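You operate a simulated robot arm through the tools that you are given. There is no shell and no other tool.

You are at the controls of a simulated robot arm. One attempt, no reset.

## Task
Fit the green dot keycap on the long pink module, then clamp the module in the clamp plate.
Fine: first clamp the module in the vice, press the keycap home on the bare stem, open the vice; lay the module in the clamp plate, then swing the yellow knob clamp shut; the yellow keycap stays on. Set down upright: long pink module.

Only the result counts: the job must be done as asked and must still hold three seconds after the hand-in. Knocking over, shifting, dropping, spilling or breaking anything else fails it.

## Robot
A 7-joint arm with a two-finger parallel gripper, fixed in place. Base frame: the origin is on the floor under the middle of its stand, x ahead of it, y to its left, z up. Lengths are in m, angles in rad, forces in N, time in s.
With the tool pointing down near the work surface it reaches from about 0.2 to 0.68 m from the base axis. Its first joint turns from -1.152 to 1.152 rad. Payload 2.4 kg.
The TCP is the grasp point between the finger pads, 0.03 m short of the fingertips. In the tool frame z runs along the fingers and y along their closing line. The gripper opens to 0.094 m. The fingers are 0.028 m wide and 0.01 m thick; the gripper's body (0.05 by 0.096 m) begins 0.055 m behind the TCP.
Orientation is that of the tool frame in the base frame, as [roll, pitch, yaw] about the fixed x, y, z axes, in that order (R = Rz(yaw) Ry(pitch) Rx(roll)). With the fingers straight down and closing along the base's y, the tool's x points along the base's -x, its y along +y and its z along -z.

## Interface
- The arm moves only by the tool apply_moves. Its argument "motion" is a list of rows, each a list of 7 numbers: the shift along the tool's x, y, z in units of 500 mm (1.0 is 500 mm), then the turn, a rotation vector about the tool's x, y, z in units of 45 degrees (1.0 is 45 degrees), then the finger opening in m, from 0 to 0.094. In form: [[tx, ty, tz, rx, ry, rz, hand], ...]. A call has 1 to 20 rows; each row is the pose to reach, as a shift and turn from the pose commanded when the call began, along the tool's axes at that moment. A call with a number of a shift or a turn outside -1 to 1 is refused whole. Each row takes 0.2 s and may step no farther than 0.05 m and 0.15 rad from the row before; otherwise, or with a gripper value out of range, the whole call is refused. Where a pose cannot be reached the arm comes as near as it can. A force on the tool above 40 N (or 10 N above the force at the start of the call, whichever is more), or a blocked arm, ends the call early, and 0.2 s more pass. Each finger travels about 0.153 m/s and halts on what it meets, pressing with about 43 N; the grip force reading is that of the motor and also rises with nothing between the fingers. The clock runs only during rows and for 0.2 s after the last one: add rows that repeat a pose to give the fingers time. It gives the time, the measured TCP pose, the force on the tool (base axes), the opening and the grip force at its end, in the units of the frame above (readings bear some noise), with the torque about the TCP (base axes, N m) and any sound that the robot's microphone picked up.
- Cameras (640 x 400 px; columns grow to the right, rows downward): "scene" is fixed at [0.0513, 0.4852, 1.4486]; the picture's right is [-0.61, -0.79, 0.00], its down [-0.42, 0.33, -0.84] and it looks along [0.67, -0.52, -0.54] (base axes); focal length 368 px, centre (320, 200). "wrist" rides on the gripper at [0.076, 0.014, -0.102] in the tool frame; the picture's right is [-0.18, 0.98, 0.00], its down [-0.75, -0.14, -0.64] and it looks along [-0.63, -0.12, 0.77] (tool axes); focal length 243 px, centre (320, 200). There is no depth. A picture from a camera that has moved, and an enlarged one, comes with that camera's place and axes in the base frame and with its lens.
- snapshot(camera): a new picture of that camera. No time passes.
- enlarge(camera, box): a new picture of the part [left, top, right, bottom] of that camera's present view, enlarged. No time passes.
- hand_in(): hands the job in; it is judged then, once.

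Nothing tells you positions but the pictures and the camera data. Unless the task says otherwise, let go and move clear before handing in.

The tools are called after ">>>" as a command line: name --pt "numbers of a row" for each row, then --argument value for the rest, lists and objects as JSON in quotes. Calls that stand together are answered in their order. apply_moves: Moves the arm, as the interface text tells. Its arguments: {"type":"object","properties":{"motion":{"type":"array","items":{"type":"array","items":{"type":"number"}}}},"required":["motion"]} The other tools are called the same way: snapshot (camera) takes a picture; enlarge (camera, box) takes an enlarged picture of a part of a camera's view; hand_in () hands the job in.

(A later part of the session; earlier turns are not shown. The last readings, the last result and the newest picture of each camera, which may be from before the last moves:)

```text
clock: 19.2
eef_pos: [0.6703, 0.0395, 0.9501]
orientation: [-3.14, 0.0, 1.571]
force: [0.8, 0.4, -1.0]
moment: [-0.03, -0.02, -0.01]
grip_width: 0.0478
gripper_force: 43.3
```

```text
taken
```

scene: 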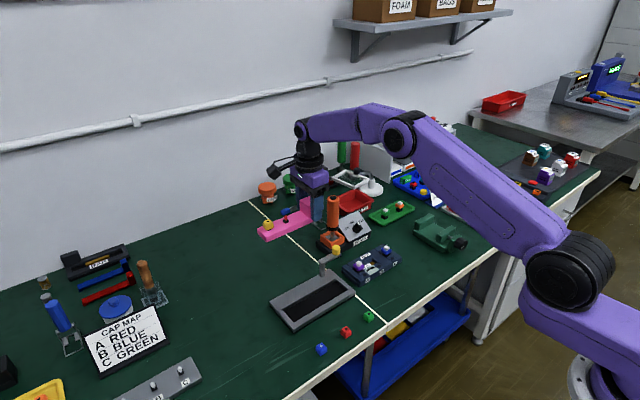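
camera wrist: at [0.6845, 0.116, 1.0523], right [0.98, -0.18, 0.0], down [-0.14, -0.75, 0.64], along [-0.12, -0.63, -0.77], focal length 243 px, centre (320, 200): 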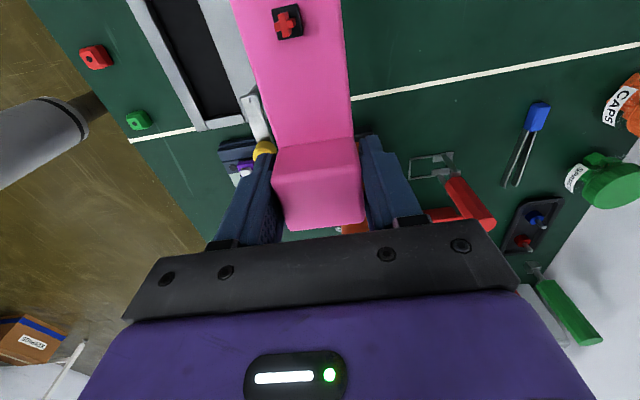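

The module is firmly held. Next I travel at the same height, first back in x, then over to above the vice.

>>> apply_moves --pt "0 -0.06 0 0 0 0 0.0" --pt "0 -0.13 0 0 0 0 0.0" --pt "0 -0.2 0 0 0 0 0.0" --pt "0 -0.258 0 0 0 0 0.0" --pt "-0.06 -0.258 0 0 0 0 0.0" --pt "-0.15 -0.258 0 0 0 0 0.0" --pt "-0.24 -0.258 0 0 0 0 0.0" --pt "-0.33 -0.258 0 0 0 0 0.0" --pt "-0.42 -0.258 0 0 0 0 0.0" --pt "-0.51 -0.258 0 0 0 0 0.0" --pt "-0.6 -0.258 0 0 0 0 0.0" --pt "-0.69 -0.258 0 0 0 0 0.0" --pt "-0.77 -0.258 0 0 0 0 0.0" --pt "-0.83 -0.258 0 0 0 0 0.0" --pt "-0.868 -0.258 0 0 0 0 0.0" --pt "-0.868 -0.258 0 0 0 0 0.0"

>>> snapshot --camera "wrist"

>>> enlarge --camera "scene" --box '[360, 120, 520, 260]'

```text
clock: 22.6
eef_pos: [0.5411, -0.394, 0.9514]
orientation: [3.14, 0.0, 1.572]
force: [0.1, 0.0, -1.1]
moment: [-0.09, -0.03, -0.02]
grip_width: 0.0478
gripper_force: 43.0
```

```text
taken
camera wrist: at [0.5548, -0.3172, 1.0532], right [0.98, -0.18, 0.0], down [-0.14, -0.75, 0.64], along [-0.12, -0.63, -0.77], focal length 243 px, centre (320, 200)
```

wrist: 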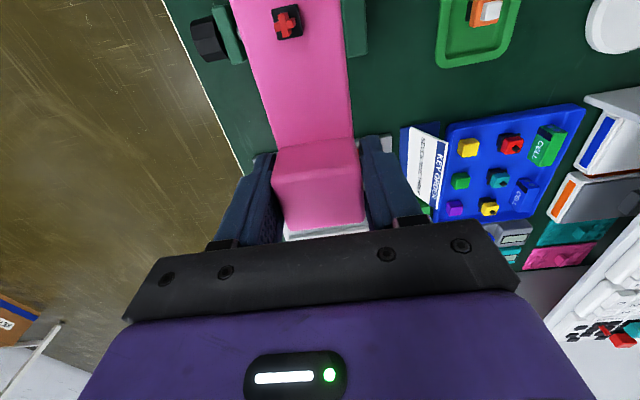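

```text
2.86 times, centred on (440, 190) of scene
camera zoom: at [0.0513, 0.4851, 1.4486], right [-0.61, -0.79, 0.0], down [-0.42, 0.33, -0.84], along [0.67, -0.52, -0.54], focal length 1051 px, centre (-23, 229)
```

zoom: 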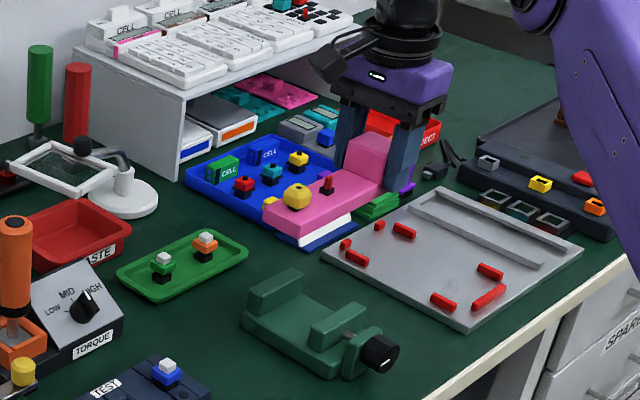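

>>> apply_moves --pt "0 0 0.06 0 0 0 0.0" --pt "0 0 0.12 0 0 0 0.0" --pt "0 0 0.17 0 0 0 0.0" --pt "0 0 0.182 0 0 0 0.0" --pt "0 0 0.182 0 0 0 0.0"

>>> snapshot --camera "wrist"

>>> enlarge --camera "scene" --box '[390, 180, 490, 260]'

```text
clock: 23.8
eef_pos: [0.5417, -0.3943, 0.8583]
orientation: [-3.14, 0.0, 1.569]
force: [-0.6, -1.7, -1.0]
moment: [-0.09, 0.03, -0.01]
grip_width: 0.0476
gripper_force: 43.0
```

```text
taken
camera wrist: at [0.5566, -0.3179, 0.9607], right [0.98, -0.18, 0.0], down [-0.14, -0.75, 0.64], along [-0.12, -0.63, -0.77], focal length 243 px, centre (320, 200)
```

wrist: 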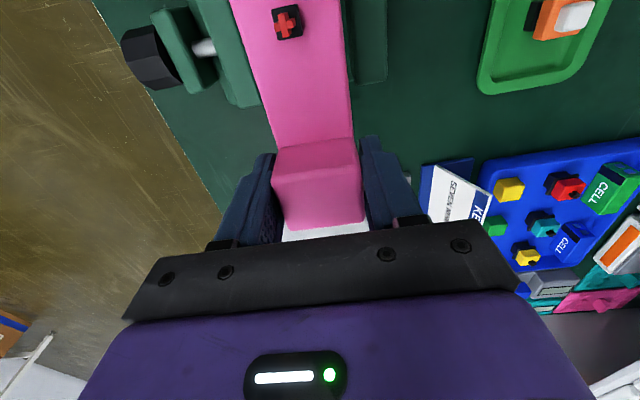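

```text
5.00 times, centred on (440, 220) of scene
camera zoom: at [0.0513, 0.4851, 1.4486], right [-0.61, -0.79, 0.0], down [-0.42, 0.33, -0.84], along [0.67, -0.52, -0.54], focal length 1839 px, centre (-280, 100)
```

zoom: 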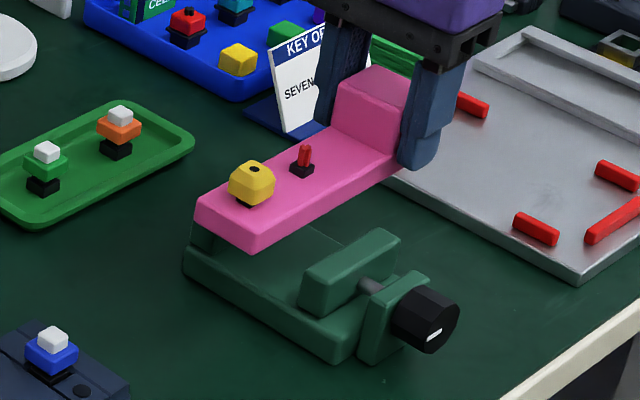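

>>> enlarge --camera "wrist" --box '[110, 0, 410, 150]'

```text
2.13 times, centred on (260, 75) of wrist
camera zoom: at [0.5566, -0.3179, 0.9607], right [0.98, -0.18, 0.0], down [-0.14, -0.75, 0.64], along [-0.12, -0.63, -0.77], focal length 518 px, centre (448, 467)
```

zoom: 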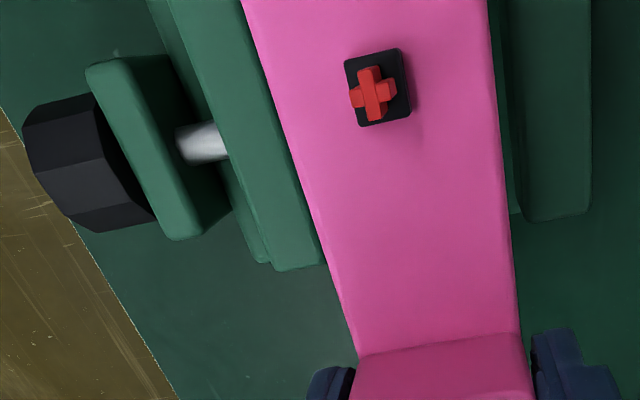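

>>> apply_moves --pt "0 0 0.03 0 0 0 0.0" --pt "0 0 0.055 0 0 0 0.0" --pt "0 0 0.072 0 0 0 0.0" --pt "0 0 0.076 0 0 0 0.0" --pt "0 0 0.076 0 0 0 0.0"

>>> enlarge --camera "scene" --box '[400, 190, 480, 250]'

>>> enlarge --camera "wrist" --box '[110, 0, 410, 150]'

```text
clock: 25.0
eef_pos: [0.5409, -0.3955, 0.819]
orientation: [3.141, 0.002, 1.573]
force: [-0.1, 0.1, -0.1]
moment: [-0.07, 0.02, -0.02]
grip_width: 0.0479
gripper_force: 42.9
```

```text
6.67 times, centred on (440, 220) of scene
camera zoom: at [0.0513, 0.4851, 1.4486], right [-0.61, -0.79, 0.0], down [-0.42, 0.33, -0.84], along [0.67, -0.52, -0.54], focal length 2452 px, centre (-480, 67)
```

zoom: 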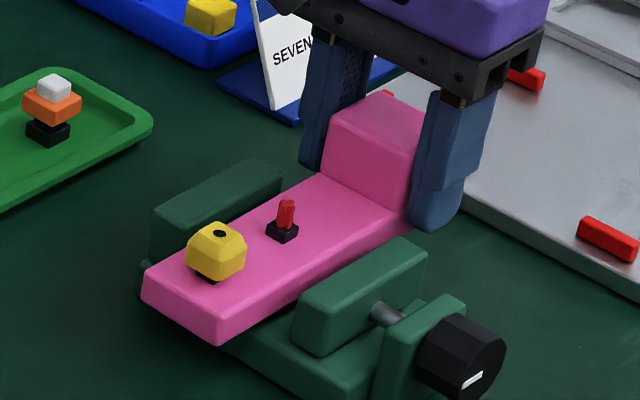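

```text
2.13 times, centred on (260, 75) of wrist
camera zoom: at [0.556, -0.3179, 0.9219], right [0.98, -0.18, 0.0], down [-0.14, -0.75, 0.64], along [-0.12, -0.63, -0.77], focal length 518 px, centre (448, 467)
```

zoom: 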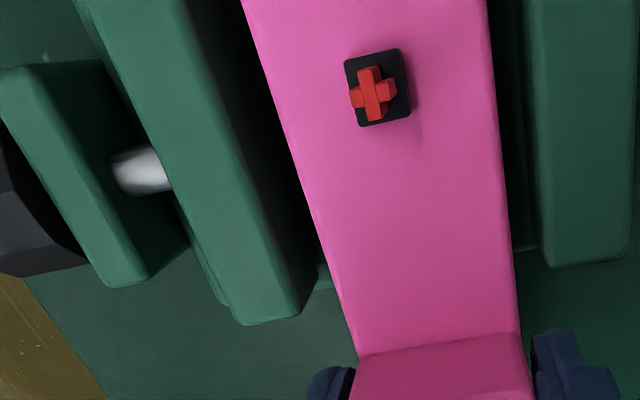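

>>> apply_moves --pt "0 0 0.003 0 0 0 0.0" --pt "0 0 0.006 0 0 0 0.0" --pt "0 0 0.006 0 0 0 0.0"

>>> enlarge --camera "scene" --box '[400, 190, 480, 250]'

```text
clock: 25.8
eef_pos: [0.5409, -0.3949, 0.8181]
orientation: [-3.14, 0.001, 1.57]
force: [-0.3, -0.7, -1.0]
moment: [0.0, -0.06, 0.04]
grip_width: 0.0477
gripper_force: 43.0
```

```text
6.67 times, centred on (440, 220) of scene
camera zoom: at [0.0513, 0.4851, 1.4486], right [-0.61, -0.79, 0.0], down [-0.42, 0.33, -0.84], along [0.67, -0.52, -0.54], focal length 2452 px, centre (-480, 67)
```

zoom: 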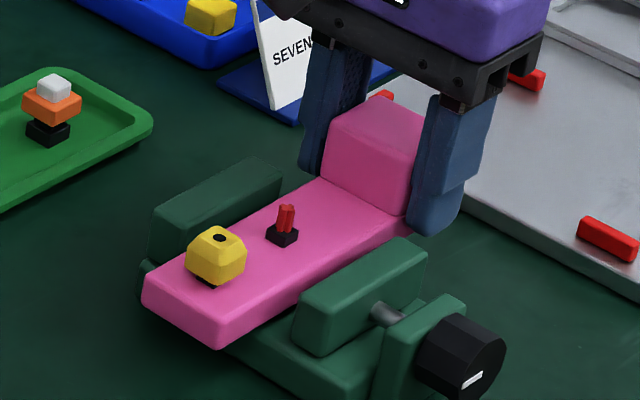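

>>> apply_moves --pt "0 0 0.002 0 0 0 0.0" --pt "0 0 0.004 0 0 0 0.0" --pt "0 0 0.004 0 0 0 0.0"

>>> apply_moves --pt "0 0 0.002 0 0 0 0.0" --pt "0 0 0.004 0 0 0 0.0" --pt "0 0 0.004 0 0 0 0.0"

>>> enlarge --camera "scene" --box '[400, 190, 480, 250]'

```text
clock: 26.6
eef_pos: [0.5416, -0.3963, 0.8163]
orientation: [-3.14, -0.001, 1.572]
force: [0.2, 0.3, -1.4]
moment: [-0.05, 0.0, 0.01]
grip_width: 0.0478
gripper_force: 43.1
```

```text
clock: 27.4
eef_pos: [0.5414, -0.3938, 0.8127]
orientation: [-3.141, 0.001, 1.57]
force: [-0.4, -0.6, -1.1]
moment: [-0.05, -0.02, -0.02]
grip_width: 0.0478
gripper_force: 42.6
```

```text
6.67 times, centred on (440, 220) of scene
camera zoom: at [0.0513, 0.4851, 1.4486], right [-0.61, -0.79, 0.0], down [-0.42, 0.33, -0.84], along [0.67, -0.52, -0.54], focal length 2452 px, centre (-480, 67)
```

zoom: 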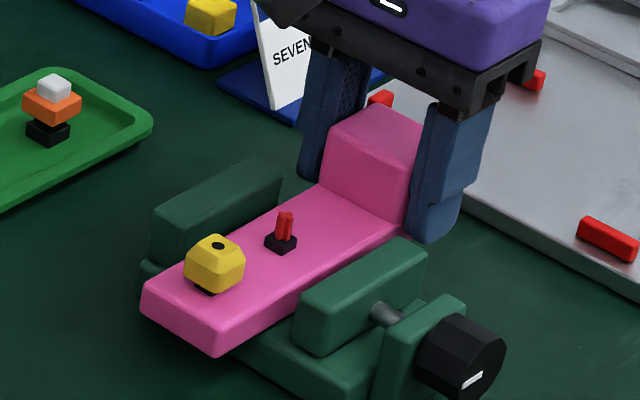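

>>> apply_moves --pt "0 0 0.002 0 0 0 0.0" --pt "0 0 0.004 0 0 0 0.0" --pt "0 0 0.004 0 0 0 0.0"

>>> apply_moves --pt "0 0 0.002 0 0 0 0.0" --pt "0 0 0.004 0 0 0 0.0" --pt "0 0 0.004 0 0 0 0.0"

>>> enlarge --camera "scene" --box '[400, 190, 480, 250]'

```text
clock: 28.2
eef_pos: [0.5401, -0.394, 0.812]
orientation: [-3.141, -0.001, 1.571]
force: [-0.4, 0.4, -1.5]
moment: [-0.08, 0.0, -0.04]
grip_width: 0.0479
gripper_force: 43.0
```

```text
clock: 29.0
eef_pos: [0.5412, -0.3943, 0.8114]
orientation: [3.141, -0.001, 1.569]
force: [-3.1, 2.3, 14.9]
moment: [1.17, 0.24, 0.16]
grip_width: 0.0475
gripper_force: 43.3
```

```text
6.67 times, centred on (440, 220) of scene
camera zoom: at [0.0509, 0.4854, 1.4486], right [-0.61, -0.79, 0.0], down [-0.42, 0.33, -0.84], along [0.67, -0.52, -0.54], focal length 2452 px, centre (-480, 67)
```

zoom: 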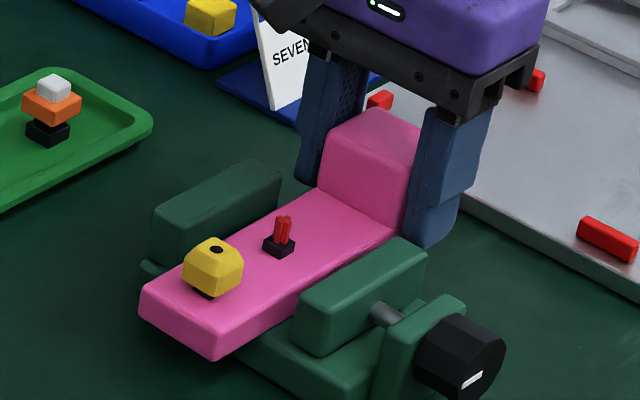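

The module now rests on the vice base (15 N contact). I relieve slightly, open the fingers and rise clear.

>>> apply_moves --pt "0 0 -0.002 0 0 0 0.0" --pt "0 0 -0.002 0 0 0 0.05" --pt "0 0 -0.002 0 0 0 0.056" --pt "0 0 -0.002 0 0 0 0.064" --pt "0 0 -0.002 0 0 0 0.064"

>>> enlarge --camera "scene" --box '[400, 190, 480, 250]'

>>> snapshot --camera "wrist"

```text
clock: 30.2
eef_pos: [0.5408, -0.3948, 0.8108]
orientation: [3.141, 0.0, 1.57]
force: [-0.6, -0.2, 0.4]
moment: [0.0, 0.01, 0.01]
grip_width: 0.0639
gripper_force: 0.1
```

```text
6.67 times, centred on (440, 220) of scene
camera zoom: at [0.0513, 0.4852, 1.4486], right [-0.61, -0.79, 0.0], down [-0.42, 0.33, -0.84], along [0.67, -0.52, -0.54], focal length 2452 px, centre (-480, 67)
```

zoom: 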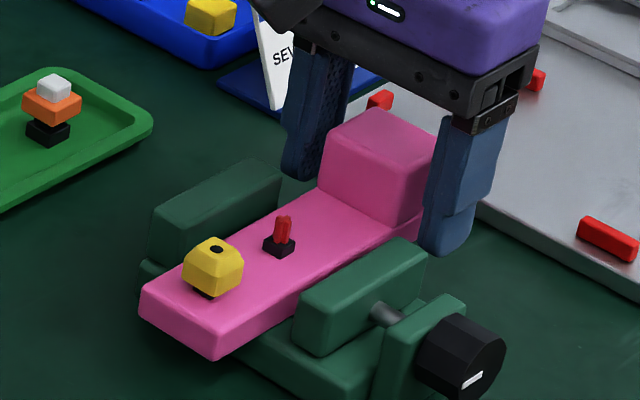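

```text
taken
camera wrist: at [0.556, -0.3177, 0.913], right [0.98, -0.18, 0.0], down [-0.14, -0.75, 0.64], along [-0.12, -0.63, -0.77], focal length 243 px, centre (320, 200)
```

wrist: 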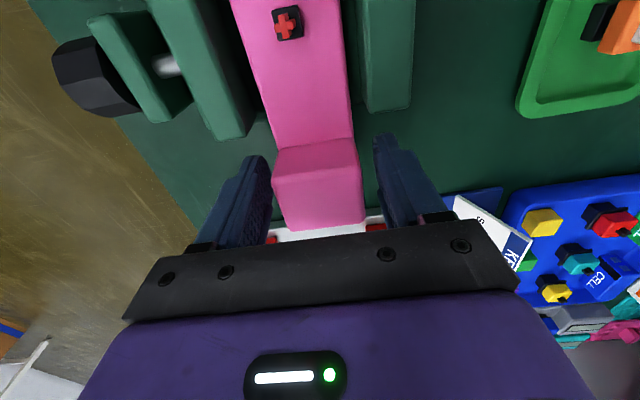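

>>> apply_moves --pt "0 0 -0.05 0 0 0 0.064" --pt "0 0 -0.12 0 0 0 0.064" --pt "0 0 -0.2 0 0 0 0.064" --pt "0 0 -0.28 0 0 0 0.064" --pt "0 0 -0.28 0 0 -0.167 0.064" --pt "0 0 -0.28 0 0 -0.333 0.064" --pt "0 0 -0.28 0 0 -0.5 0.064" --pt "0 0 -0.28 0 0 -0.667 0.064" --pt "0 0 -0.28 0 0 -0.833 0.064" --pt "0 0 -0.28 0 0 -1.0 0.064"

>>> apply_moves --pt "0 0 0 0 0 -0.167 0.064" --pt "0 0 0 0 0 -0.333 0.064" --pt "0 0 0 0 0 -0.5 0.064" --pt "0 0 0 0 0 -0.667 0.064" --pt "0 0 0 0 0 -0.833 0.064" --pt "0 0 0 0 0 -1.0 0.064" --pt "0 0 0 0 0 -1.0 0.064"

>>> snapshot --camera "wrist"

>>> enlarge --camera "scene" --box '[400, 190, 480, 250]'

```text
clock: 32.4
eef_pos: [0.5413, -0.3955, 0.9514]
orientation: [3.139, 0.0, 2.36]
force: [1.3, 0.0, 0.8]
moment: [-0.02, -0.04, -0.01]
grip_width: 0.0639
gripper_force: 0.0
```

```text
clock: 34.0
eef_pos: [0.5406, -0.3951, 0.9504]
orientation: [3.141, 0.0, -3.139]
force: [-0.9, -0.9, -0.6]
moment: [-0.01, 0.0, -0.03]
grip_width: 0.064
gripper_force: 0.0
```

```text
taken
camera wrist: at [0.4651, -0.38, 1.0525], right [0.18, 0.98, 0.0], down [0.75, -0.14, 0.64], along [0.63, -0.12, -0.77], focal length 243 px, centre (320, 200)
```

wrist: 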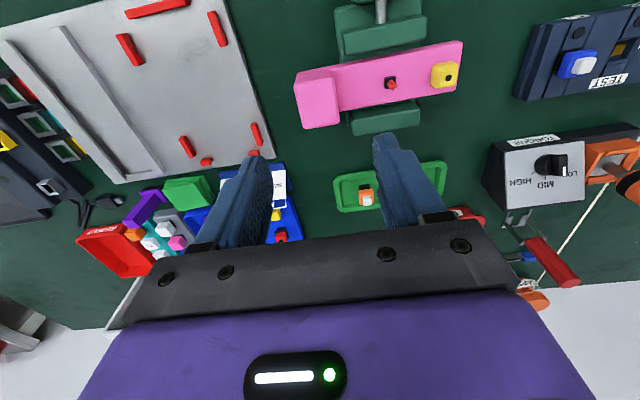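

```text
6.67 times, centred on (440, 220) of scene
camera zoom: at [0.0513, 0.4852, 1.4486], right [-0.61, -0.79, 0.0], down [-0.42, 0.33, -0.84], along [0.67, -0.52, -0.54], focal length 2452 px, centre (-480, 67)
```

zoom: 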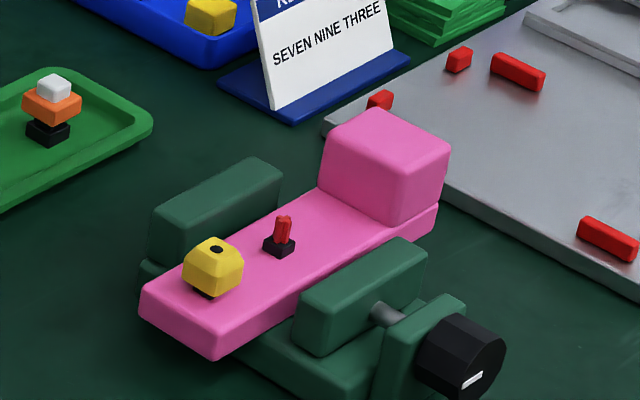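

>>> apply_moves --pt "0.06 0.04 0.03 0 0 0 0.064" --pt "0.12 0.09 0.06 0 0 0 0.064" --pt "0.186 0.136 0.1 0 0 0 0.064" --pt "0.186 0.136 0.14 0 0 0 0.064" --pt "0.186 0.136 0.14 0 0 0 0.064"

>>> snapshot --camera "wrist"

>>> enlarge --camera "scene" --box '[410, 180, 500, 260]'

>>> enlarge --camera "wrist" --box '[240, 0, 420, 120]'

```text
clock: 35.2
eef_pos: [0.4476, -0.3275, 0.8804]
orientation: [-3.141, 0.0, -3.14]
force: [-0.6, -0.4, -1.4]
moment: [0.02, 0.0, 0.05]
grip_width: 0.0638
gripper_force: 0.0
```

```text
taken
camera wrist: at [0.3719, -0.3124, 0.9829], right [0.18, 0.98, 0.0], down [0.75, -0.14, 0.64], along [0.63, -0.12, -0.77], focal length 243 px, centre (320, 200)
```

wrist: 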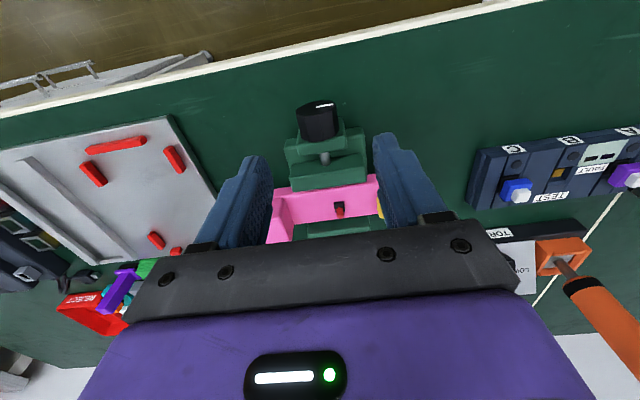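

```text
5.00 times, centred on (455, 220) of scene
camera zoom: at [0.0513, 0.4852, 1.4486], right [-0.61, -0.79, 0.0], down [-0.42, 0.33, -0.84], along [0.67, -0.52, -0.54], focal length 1839 px, centre (-355, 100)
```

zoom: 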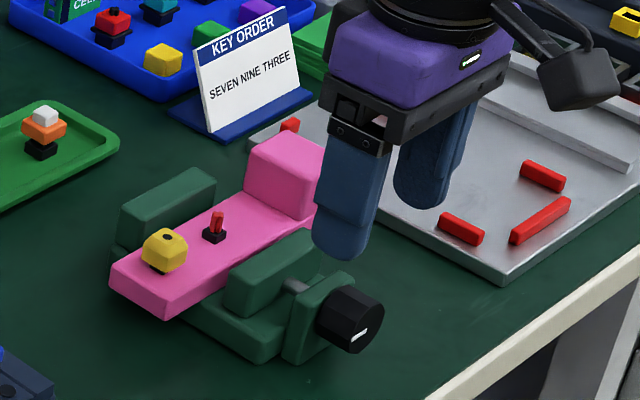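

```text
3.33 times, centred on (330, 60) of wrist
camera zoom: at [0.3719, -0.3124, 0.9829], right [0.18, 0.98, 0.0], down [0.75, -0.14, 0.64], along [0.63, -0.12, -0.77], focal length 809 px, centre (287, 667)
```

zoom: 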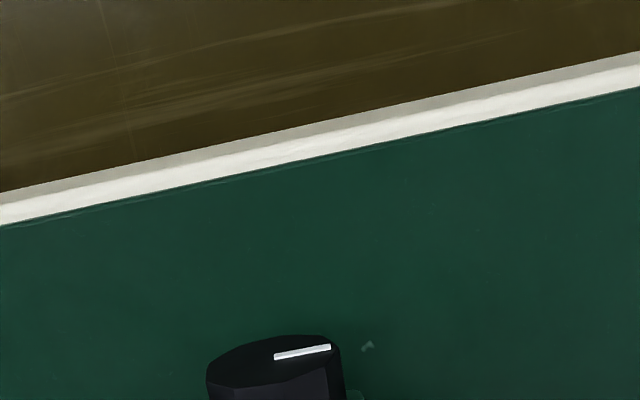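

>>> enlarge --camera "wrist" --box '[260, 80, 400, 240]'

>>> enlarge --camera "scene" --box '[440, 220, 500, 260]'

```text
2.50 times, centred on (330, 160) of wrist
camera zoom: at [0.3719, -0.3124, 0.9829], right [0.18, 0.98, 0.0], down [0.75, -0.14, 0.64], along [0.63, -0.12, -0.77], focal length 606 px, centre (295, 300)
```

zoom: 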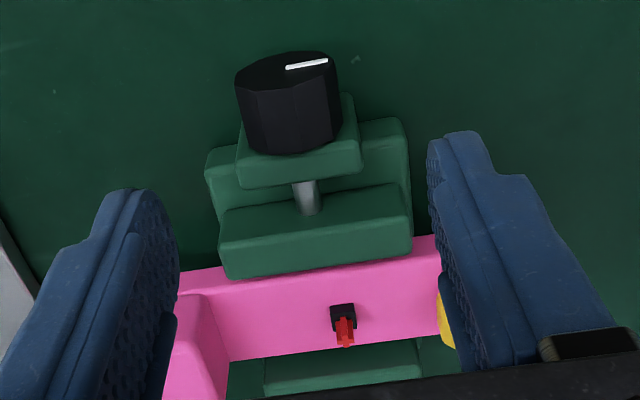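

```text
10.00 times, centred on (470, 240) of scene
camera zoom: at [0.0513, 0.4852, 1.4486], right [-0.61, -0.79, 0.0], down [-0.42, 0.33, -0.84], along [0.67, -0.52, -0.54], focal length 3677 px, centre (-1180, -200)
```

zoom: 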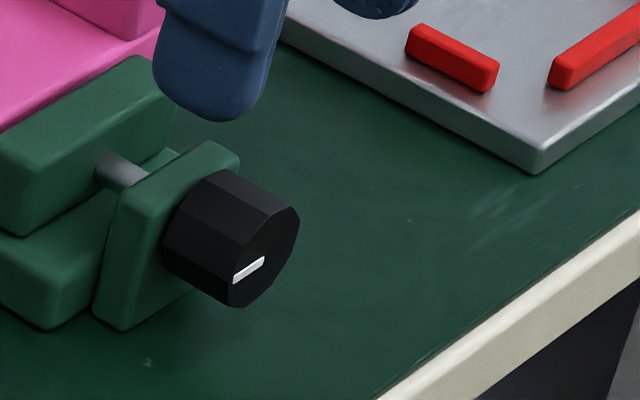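

The knob axis is at about (y −0.326, z 0.787), its front face at x≈0.436. I descend so the fingers straddle it from above.

>>> apply_moves --pt "0.003 0.002 0.05 0 0 0 0.064" --pt "0.003 0.002 0.1 0 0 0 0.06" --pt "0.003 0.002 0.13 0 0 0 0.055" --pt "0.003 0.002 0.153 0 0 0 0.055" --pt "0.003 0.002 0.153 0 0 0 0.055"

>>> snapshot --camera "wrist"

>>> enlarge --camera "scene" --box '[430, 200, 500, 260]'

```text
clock: 36.4
eef_pos: [0.4466, -0.3265, 0.8053]
orientation: [3.141, -0.001, 3.141]
force: [-0.1, 0.7, 0.3]
moment: [0.02, 0.03, 0.01]
grip_width: 0.055
gripper_force: 0.0
```

```text
taken
camera wrist: at [0.3706, -0.311, 0.9064], right [0.18, 0.98, 0.0], down [0.75, -0.14, 0.64], along [0.63, -0.12, -0.77], focal length 243 px, centre (320, 200)
```

wrist: 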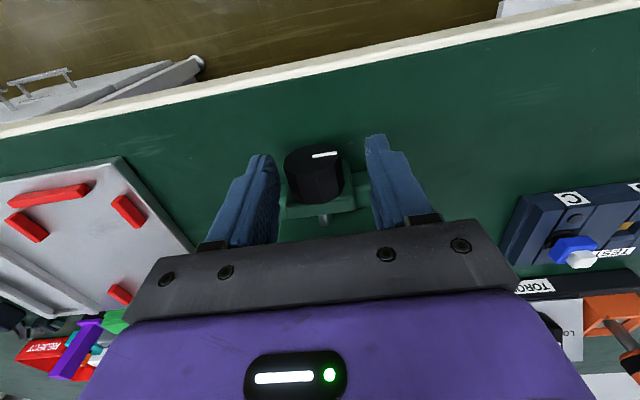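

```text
6.67 times, centred on (465, 230) of scene
camera zoom: at [0.0513, 0.4852, 1.4486], right [-0.61, -0.79, 0.0], down [-0.42, 0.33, -0.84], along [0.67, -0.52, -0.54], focal length 2452 px, centre (-647, 0)
```

zoom: 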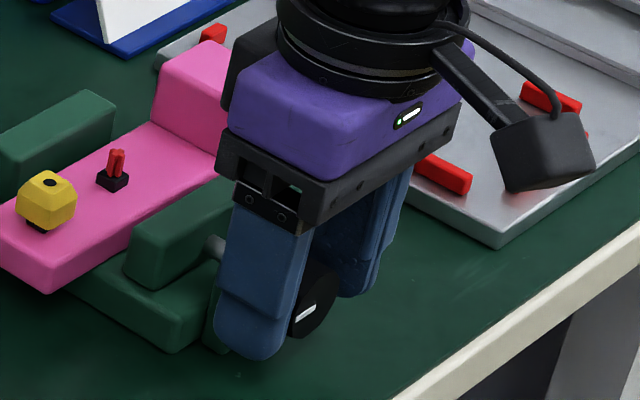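

>>> apply_moves --pt "0 0 0 0 0 0 0.04" --pt "0 0 0 0 0 0 0.02" --pt "0 0 0 0 0 0 0.0" --pt "0 0 0 0 0 0 0.0"

>>> enlarge --camera "wrist" --box '[230, 110, 410, 230]'

>>> enlarge --camera "scene" --box '[430, 200, 500, 260]'

```text
clock: 37.4
eef_pos: [0.4461, -0.3305, 0.805]
orientation: [-3.136, 0.005, 3.141]
force: [1.7, -30.6, -12.5]
moment: [-0.59, 0.11, 0.34]
grip_width: 0.0333
gripper_force: 44.9
```

```text
3.33 times, centred on (320, 170) of wrist
camera zoom: at [0.3701, -0.3141, 0.9064], right [0.19, 0.98, 0.0], down [0.75, -0.14, 0.65], along [0.63, -0.12, -0.76], focal length 809 px, centre (320, 300)
```

zoom: 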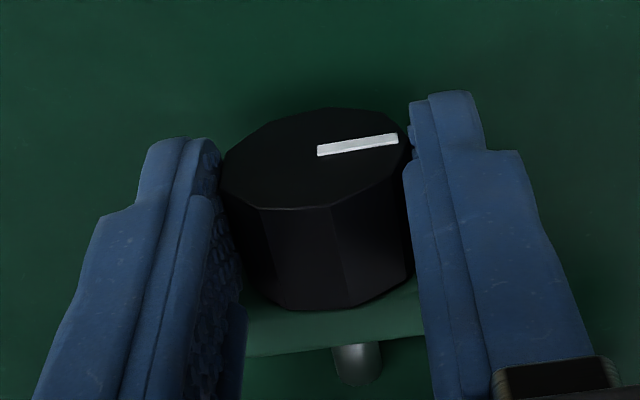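

```text
6.67 times, centred on (465, 230) of scene
camera zoom: at [0.0515, 0.4843, 1.4489], right [-0.61, -0.79, 0.0], down [-0.42, 0.33, -0.84], along [0.67, -0.52, -0.54], focal length 2452 px, centre (-647, 0)
```

zoom: 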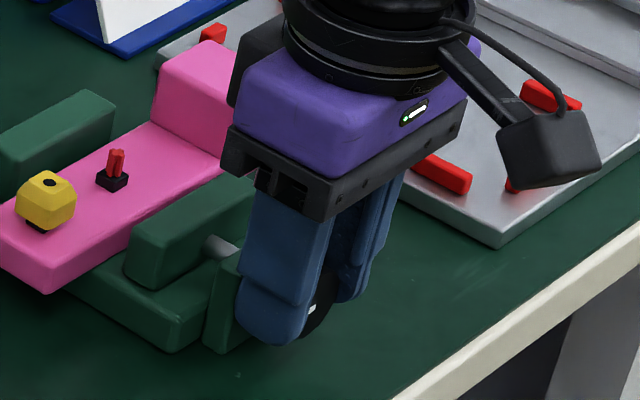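

The knob's true centre is y≈−0.3305, since the grip pulled the tool 4 mm sideways. I recentre to relieve that force.

>>> apply_moves --pt "0 -0.004 0 0 0 0 0.0" --pt "0 -0.008 0 0 0 0 0.0" --pt "0 -0.008 0 0 0 0 0.0"

```text
clock: 38.2
eef_pos: [0.4463, -0.3302, 0.8044]
orientation: [-3.14, 0.0, 3.141]
force: [-1.7, -15.0, -4.0]
moment: [-0.29, -0.9, -0.17]
grip_width: 0.0337
gripper_force: 45.5
```

>>> apply_moves --pt "0 -0.004 0 0 0 0 0.0" --pt "0 -0.006 0 0 0 0 0.0" --pt "0 -0.006 0 0 0 0 0.0"

```text
clock: 39.0
eef_pos: [0.4463, -0.3302, 0.8048]
orientation: [3.137, -0.003, -3.138]
force: [-6.8, 14.6, 24.8]
moment: [0.35, 0.14, -0.76]
grip_width: 0.0339
gripper_force: 44.6
```

>>> apply_moves --pt "0 0.003 0 0 0 0 0.0" --pt "0 0.003 -0.003 0 0 0 0.0" --pt "0 0.003 -0.003 0 0 0 0.0"

```text
clock: 39.8
eef_pos: [0.4464, -0.3298, 0.8055]
orientation: [3.141, -0.001, -3.138]
force: [1.8, 14.4, -5.2]
moment: [0.31, 0.24, -0.05]
grip_width: 0.0334
gripper_force: 45.2
```

>>> apply_moves --pt "0 -0.0024 0.0001 -0.083 0 0 0.0" --pt "0 -0.0048 0.0003 -0.167 0 0 0.0" --pt "0 -0.0072 0.0007 -0.25 0 0 0.0" --pt "0 -0.0096 0.0013 -0.333 0 0 0.0" --pt "0 -0.0096 0.0013 -0.333 0 0 0.0"

>>> enlarge --camera "wrist" --box '[230, 110, 410, 230]'

>>> enlarge --camera "scene" --box '[410, 190, 500, 260]'

```text
clock: 41.0
eef_pos: [0.446, -0.3362, 0.8047]
orientation: [2.877, -0.003, -3.14]
force: [4.2, 16.1, -17.6]
moment: [0.22, 0.8, -0.2]
grip_width: 0.0335
gripper_force: 44.3
```

```text
3.33 times, centred on (320, 170) of wrist
camera zoom: at [0.371, -0.3476, 0.9064], right [0.18, 0.95, 0.26], down [0.76, -0.3, 0.58], along [0.63, 0.09, -0.77], focal length 809 px, centre (320, 300)
```

zoom: 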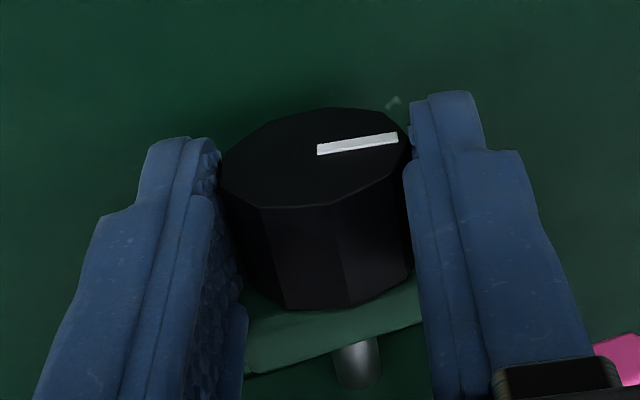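

```text
5.71 times, centred on (455, 225) of scene
camera zoom: at [0.0517, 0.4853, 1.4486], right [-0.61, -0.79, 0.0], down [-0.42, 0.33, -0.84], along [0.67, -0.52, -0.54], focal length 2101 px, centre (-451, 57)
```

zoom: 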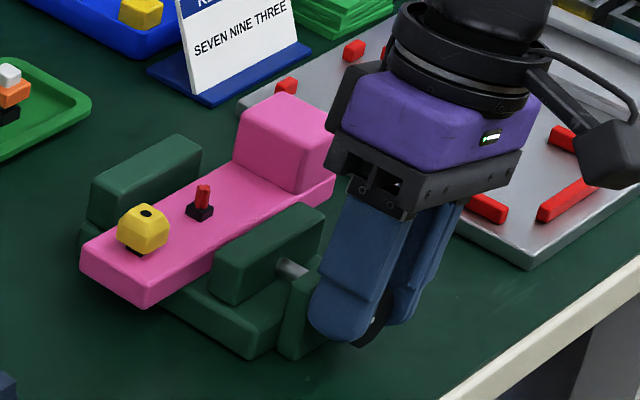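

The knob turns with the gripper without slipping. I continue turning clockwise to about −60° in total and then check the jaw.

>>> apply_moves --pt "0 -0.0048 0.0003 -0.167 0 0 0.0" --pt "0 -0.0096 0.0013 -0.333 0 0 0.0" --pt "0 -0.0142 0.0028 -0.5 0 0 0.0" --pt "0 -0.0185 0.005 -0.667 0 0 0.0" --pt "0 -0.0225 0.0076 -0.833 0 0 0.0" --pt "0 -0.0262 0.0108 -1.0 0 0 0.0" --pt "0 -0.0262 0.0108 -1.0 0 0 0.0"

>>> snapshot --camera "wrist"

>>> enlarge --camera "scene" --box '[400, 190, 490, 250]'

```text
clock: 42.2
eef_pos: [0.443, -0.3443, 0.7972]
orientation: [2.277, 0.022, 3.117]
force: [7.7, -3.7, -9.6]
moment: [-0.2, -0.04, -0.5]
grip_width: 0.0337
gripper_force: 44.7
out of reach, approached as far as the arm can: row 5, 6
stopped in row 6: the force on the tool passed its limit at 66 N (the readings are from after the stop); the commanded pose is now the measured one
```

```text
taken
camera wrist: at [0.3642, -0.4112, 0.8725], right [0.18, 0.63, 0.75], down [0.73, -0.6, 0.33], along [0.66, 0.49, -0.57], focal length 243 px, centre (320, 200)
```

wrist: 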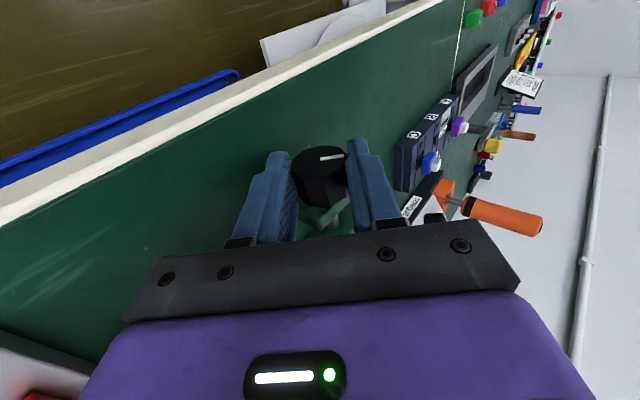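

```text
6.67 times, centred on (445, 220) of scene
camera zoom: at [0.0516, 0.485, 1.4487], right [-0.61, -0.79, 0.0], down [-0.42, 0.33, -0.84], along [0.67, -0.52, -0.54], focal length 2452 px, centre (-513, 67)
```

zoom: 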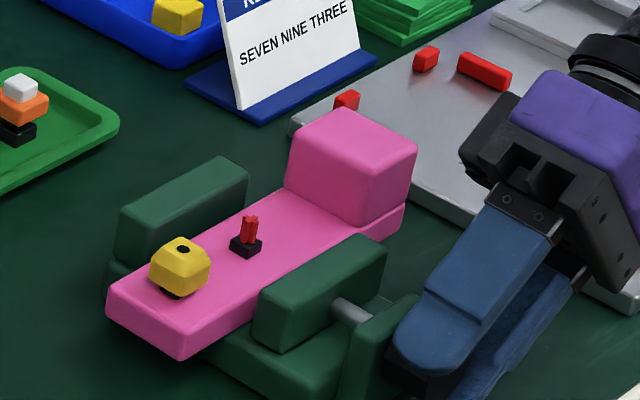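

The jaw moved about 6 mm toward the module for about 50° of turn, so clockwise closes it. I open the fingers and rotate back around the knob for another stroke.

>>> apply_moves --pt "0 0 0 0 0 0 0.044" --pt "0 0 0 0 0 0 0.044" --pt "0 0.0048 0.0003 0.167 0 0 0.044" --pt "0 0.0096 0.0013 0.333 0 0 0.044" --pt "0 0.0142 0.0028 0.5 0 0 0.044" --pt "0 0.0185 0.005 0.667 0 0 0.044" --pt "0 0.0225 0.0076 0.833 0 0 0.044" --pt "0 0.0262 0.0108 1.0 0 0 0.044" --pt "0 0.0262 0.0108 1.0 0 0 0.044"

>>> enlarge --camera "wrist" --box '[230, 110, 410, 230]'

>>> enlarge --camera "scene" --box '[400, 190, 490, 250]'

```text
clock: 44.2
eef_pos: [0.4417, -0.3317, 0.8056]
orientation: [3.061, 0.022, 3.119]
force: [0.4, -0.1, 0.3]
moment: [0.03, -0.02, 0.0]
grip_width: 0.0439
gripper_force: 0.1
```

```text
3.33 times, centred on (320, 170) of wrist
camera zoom: at [0.365, -0.3235, 0.9064], right [0.21, 0.98, 0.08], down [0.74, -0.21, 0.64], along [0.65, -0.07, -0.76], focal length 809 px, centre (320, 300)
```

zoom: 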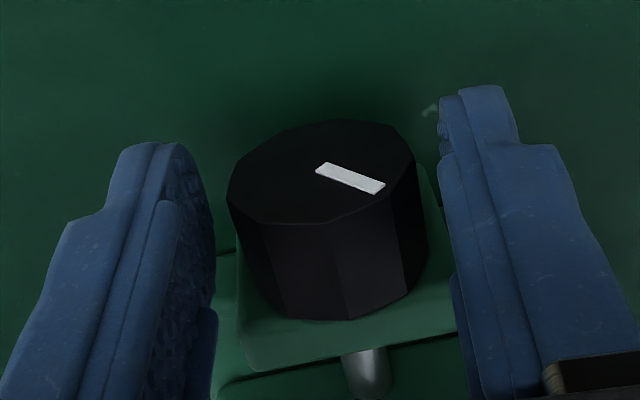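

```text
6.67 times, centred on (445, 220) of scene
camera zoom: at [0.0513, 0.4852, 1.4486], right [-0.61, -0.79, 0.0], down [-0.42, 0.33, -0.84], along [0.67, -0.52, -0.54], focal length 2452 px, centre (-513, 67)
```

zoom: 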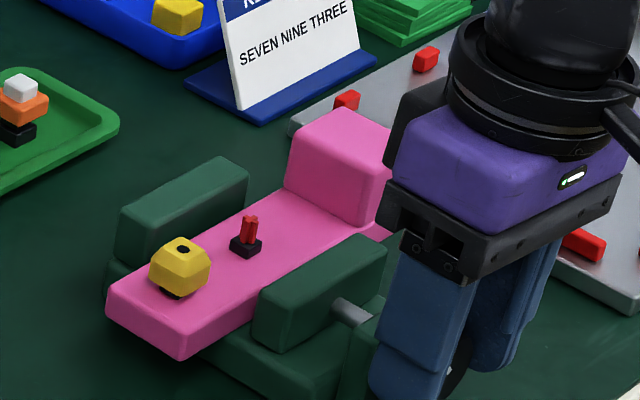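

>>> apply_moves --pt "-0.004 0.0015 0 0.05 0.014 -0.0143 0.044" --pt "-0.008 0.0029 0.0001 0.1 0.028 -0.0286 0.044" --pt "-0.008 0.0029 0.0001 0.1 0.028 -0.0286 0.044"

>>> apply_moves --pt "0 0.0048 0.0003 0.167 0 0 0.044" --pt "0 0.0096 0.0013 0.333 0 0 0.044" --pt "0 0.0142 0.0028 0.5 0 0 0.044" --pt "0 0.0185 0.005 0.667 0 0 0.044" --pt "0 0.0225 0.0076 0.833 0 0 0.044" --pt "0 0.0262 0.0108 1.0 0 0 0.044" --pt "0 0.0262 0.0108 1.0 0 0 0.044"

>>> snapshot --camera "wrist"

>>> enlarge --camera "scene" --box '[400, 190, 490, 250]'

```text
clock: 45.0
eef_pos: [0.4475, -0.3309, 0.8045]
orientation: [3.137, -0.001, -3.14]
force: [0.1, -0.3, 0.4]
moment: [-0.02, 0.0, -0.01]
grip_width: 0.0439
gripper_force: 0.0
```

```text
clock: 46.6
eef_pos: [0.447, -0.3171, 0.7993]
orientation: [-2.358, -0.001, -3.14]
force: [-0.2, 0.3, 0.1]
moment: [-0.03, -0.01, 0.0]
grip_width: 0.0438
gripper_force: 0.0
```

```text
taken
camera wrist: at [0.3711, -0.2341, 0.8617], right [0.18, 0.7, -0.69], down [0.75, 0.35, 0.55], along [0.63, -0.62, -0.46], focal length 243 px, centre (320, 200)
```

wrist: 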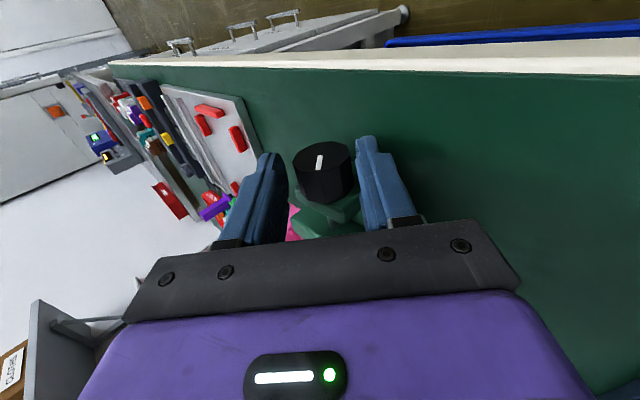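

```text
6.67 times, centred on (445, 220) of scene
camera zoom: at [0.0513, 0.4852, 1.4486], right [-0.61, -0.79, 0.0], down [-0.42, 0.33, -0.84], along [0.67, -0.52, -0.54], focal length 2452 px, centre (-513, 67)
```

zoom: 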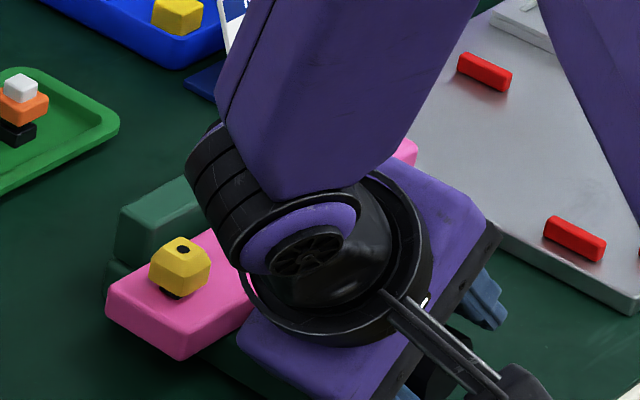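

>>> apply_moves --pt "0 0 0 0 0 0 0.02" --pt "0 0 0 0 0 0 0.0" --pt "0 0 0 0 0 0 0.0"

>>> apply_moves --pt "0 -0.0048 0.0003 -0.167 0 0 0.0" --pt "0 -0.0096 0.0013 -0.333 0 0 0.0" --pt "0 -0.0142 0.0028 -0.5 0 0 0.0" --pt "0 -0.0185 0.005 -0.667 0 0 0.0" --pt "0 -0.0225 0.0076 -0.833 0 0 0.0" --pt "0 -0.0262 0.0108 -1.0 0 0 0.0" --pt "0 -0.0262 0.0108 -1.0 0 0 0.0"

>>> enlarge --camera "wrist" --box '[230, 110, 410, 230]'

>>> enlarge --camera "scene" --box '[400, 190, 490, 250]'

```text
clock: 47.4
eef_pos: [0.4477, -0.3157, 0.7973]
orientation: [-2.364, -0.001, -3.141]
force: [1.4, 4.1, -13.7]
moment: [0.28, -0.74, 0.17]
grip_width: 0.0328
gripper_force: 45.1
```

```text
clock: 49.0
eef_pos: [0.4482, -0.3295, 0.8053]
orientation: [3.136, 0.002, -3.14]
force: [1.9, 5.1, -14.2]
moment: [0.1, 0.59, -0.03]
grip_width: 0.0322
gripper_force: 45.1
```

```text
3.33 times, centred on (320, 170) of wrist
camera zoom: at [0.3717, -0.3156, 0.9072], right [0.18, 0.98, 0.0], down [0.75, -0.14, 0.64], along [0.63, -0.11, -0.77], focal length 809 px, centre (320, 300)
```

zoom: 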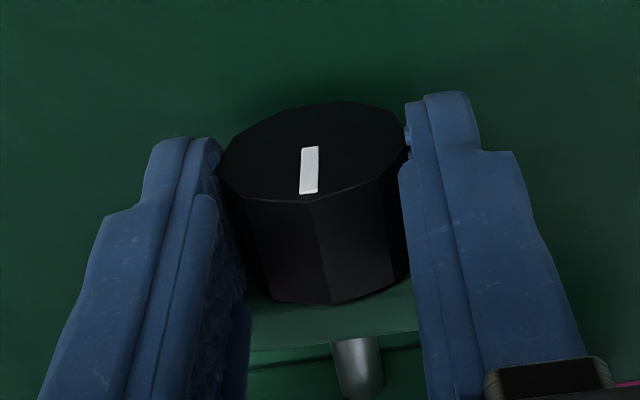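

```text
6.67 times, centred on (445, 220) of scene
camera zoom: at [0.0516, 0.4851, 1.4486], right [-0.61, -0.79, 0.0], down [-0.42, 0.33, -0.84], along [0.67, -0.52, -0.54], focal length 2452 px, centre (-513, 67)
```

zoom: 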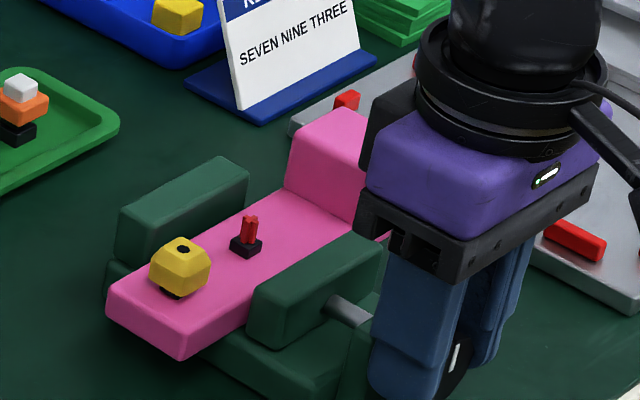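

>>> apply_moves --pt "0 -0.0048 0.0003 -0.167 0 0 0.0" --pt "0 -0.0096 0.0013 -0.333 0 0 0.0" --pt "0 -0.0142 0.0028 -0.5 0 0 0.0" --pt "0 -0.0185 0.005 -0.667 0 0 0.0" --pt "0 -0.0225 0.0076 -0.833 0 0 0.0" --pt "0 -0.0225 0.0076 -0.833 0 0 0.0"

>>> enlarge --camera "wrist" --box '[230, 110, 410, 230]'

>>> enlarge --camera "scene" --box '[400, 190, 490, 250]'

```text
clock: 50.4
eef_pos: [0.4477, -0.3443, 0.8019]
orientation: [2.484, 0.003, -3.141]
force: [6.6, -3.6, -7.0]
moment: [-0.2, -0.09, 0.44]
grip_width: 0.0323
gripper_force: 45.2
```

```text
3.33 times, centred on (320, 170) of wrist
camera zoom: at [0.3715, -0.3932, 0.8902], right [0.18, 0.78, 0.6], down [0.75, -0.5, 0.42], along [0.63, 0.37, -0.68], focal length 809 px, centre (320, 300)
```

zoom: 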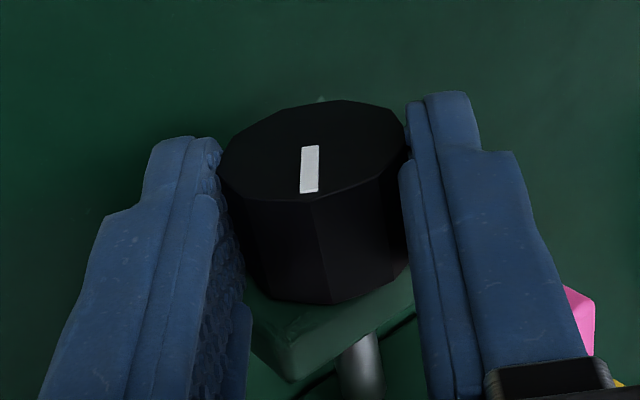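

```text
6.67 times, centred on (445, 220) of scene
camera zoom: at [0.0515, 0.485, 1.4487], right [-0.61, -0.79, 0.0], down [-0.42, 0.33, -0.84], along [0.67, -0.52, -0.54], focal length 2452 px, centre (-513, 67)
```

zoom: 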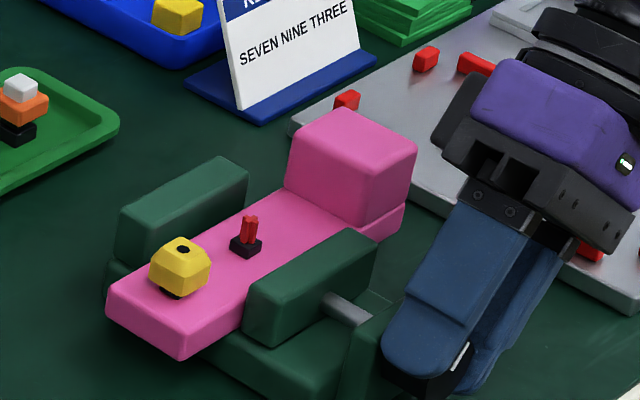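

>>> apply_moves --pt "0 0 0 0 0 0 0.044" --pt "0 0 0 0 0 0 0.044" --pt "0 0.0048 0.0003 0.167 0 0 0.044" --pt "0 0.0096 0.0013 0.333 0 0 0.044" --pt "0 0.0142 0.0028 0.5 0 0 0.044" --pt "0 0.0185 0.005 0.667 0 0 0.044" --pt "0 0.0225 0.0076 0.833 0 0 0.044" --pt "0 0.0225 0.0076 0.833 0 0 0.044"

>>> apply_moves --pt "0 0 -0.06 0 0 0 0.06" --pt "0 0 -0.14 0 0 0 0.06" --pt "0 0 -0.22 0 0 0 0.06" --pt "0 0 -0.22 0 0 0 0.06"

>>> snapshot --camera "wrist"

>>> enlarge --camera "wrist" --box '[240, 80, 420, 240]'

>>> enlarge --camera "scene" --box '[400, 190, 490, 250]'

```text
clock: 52.2
eef_pos: [0.4454, -0.3305, 0.8044]
orientation: [3.141, 0.001, -3.14]
force: [0.4, 0.5, -0.4]
moment: [-0.01, 0.0, -0.03]
grip_width: 0.0441
gripper_force: 0.0
```

```text
clock: 53.2
eef_pos: [0.4456, -0.3314, 0.9166]
orientation: [3.138, 0.0, -3.141]
force: [-0.1, -0.3, -0.4]
moment: [0.0, -0.02, 0.0]
grip_width: 0.0603
gripper_force: 0.0
```

```text
taken
camera wrist: at [0.3705, -0.3164, 1.0182], right [0.18, 0.98, 0.0], down [0.75, -0.14, 0.64], along [0.63, -0.11, -0.77], focal length 243 px, centre (320, 200)
```

wrist: 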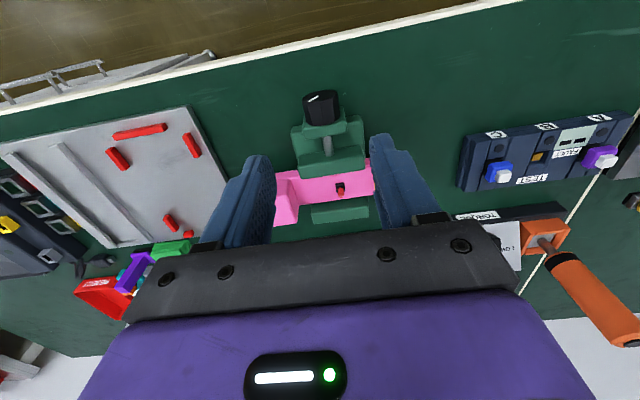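

```text
2.50 times, centred on (330, 160) of wrist
camera zoom: at [0.3705, -0.3164, 1.0182], right [0.18, 0.98, 0.0], down [0.75, -0.14, 0.64], along [0.63, -0.11, -0.77], focal length 606 px, centre (295, 300)
```

zoom: 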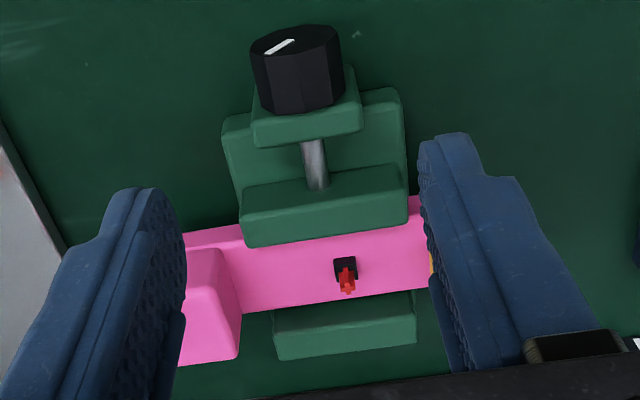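

```text
6.67 times, centred on (445, 220) of scene
camera zoom: at [0.0513, 0.4852, 1.4486], right [-0.61, -0.79, 0.0], down [-0.42, 0.33, -0.84], along [0.67, -0.52, -0.54], focal length 2452 px, centre (-513, 67)
```

zoom: 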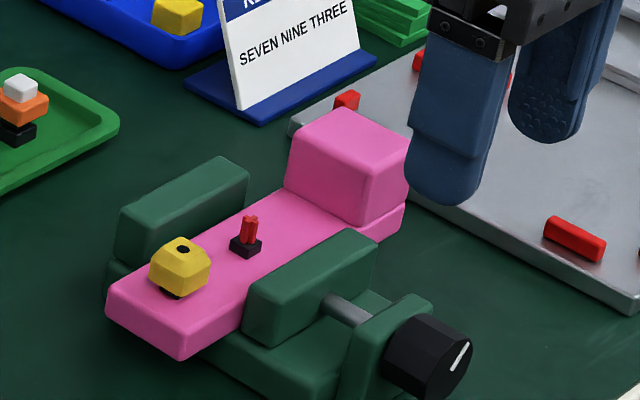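

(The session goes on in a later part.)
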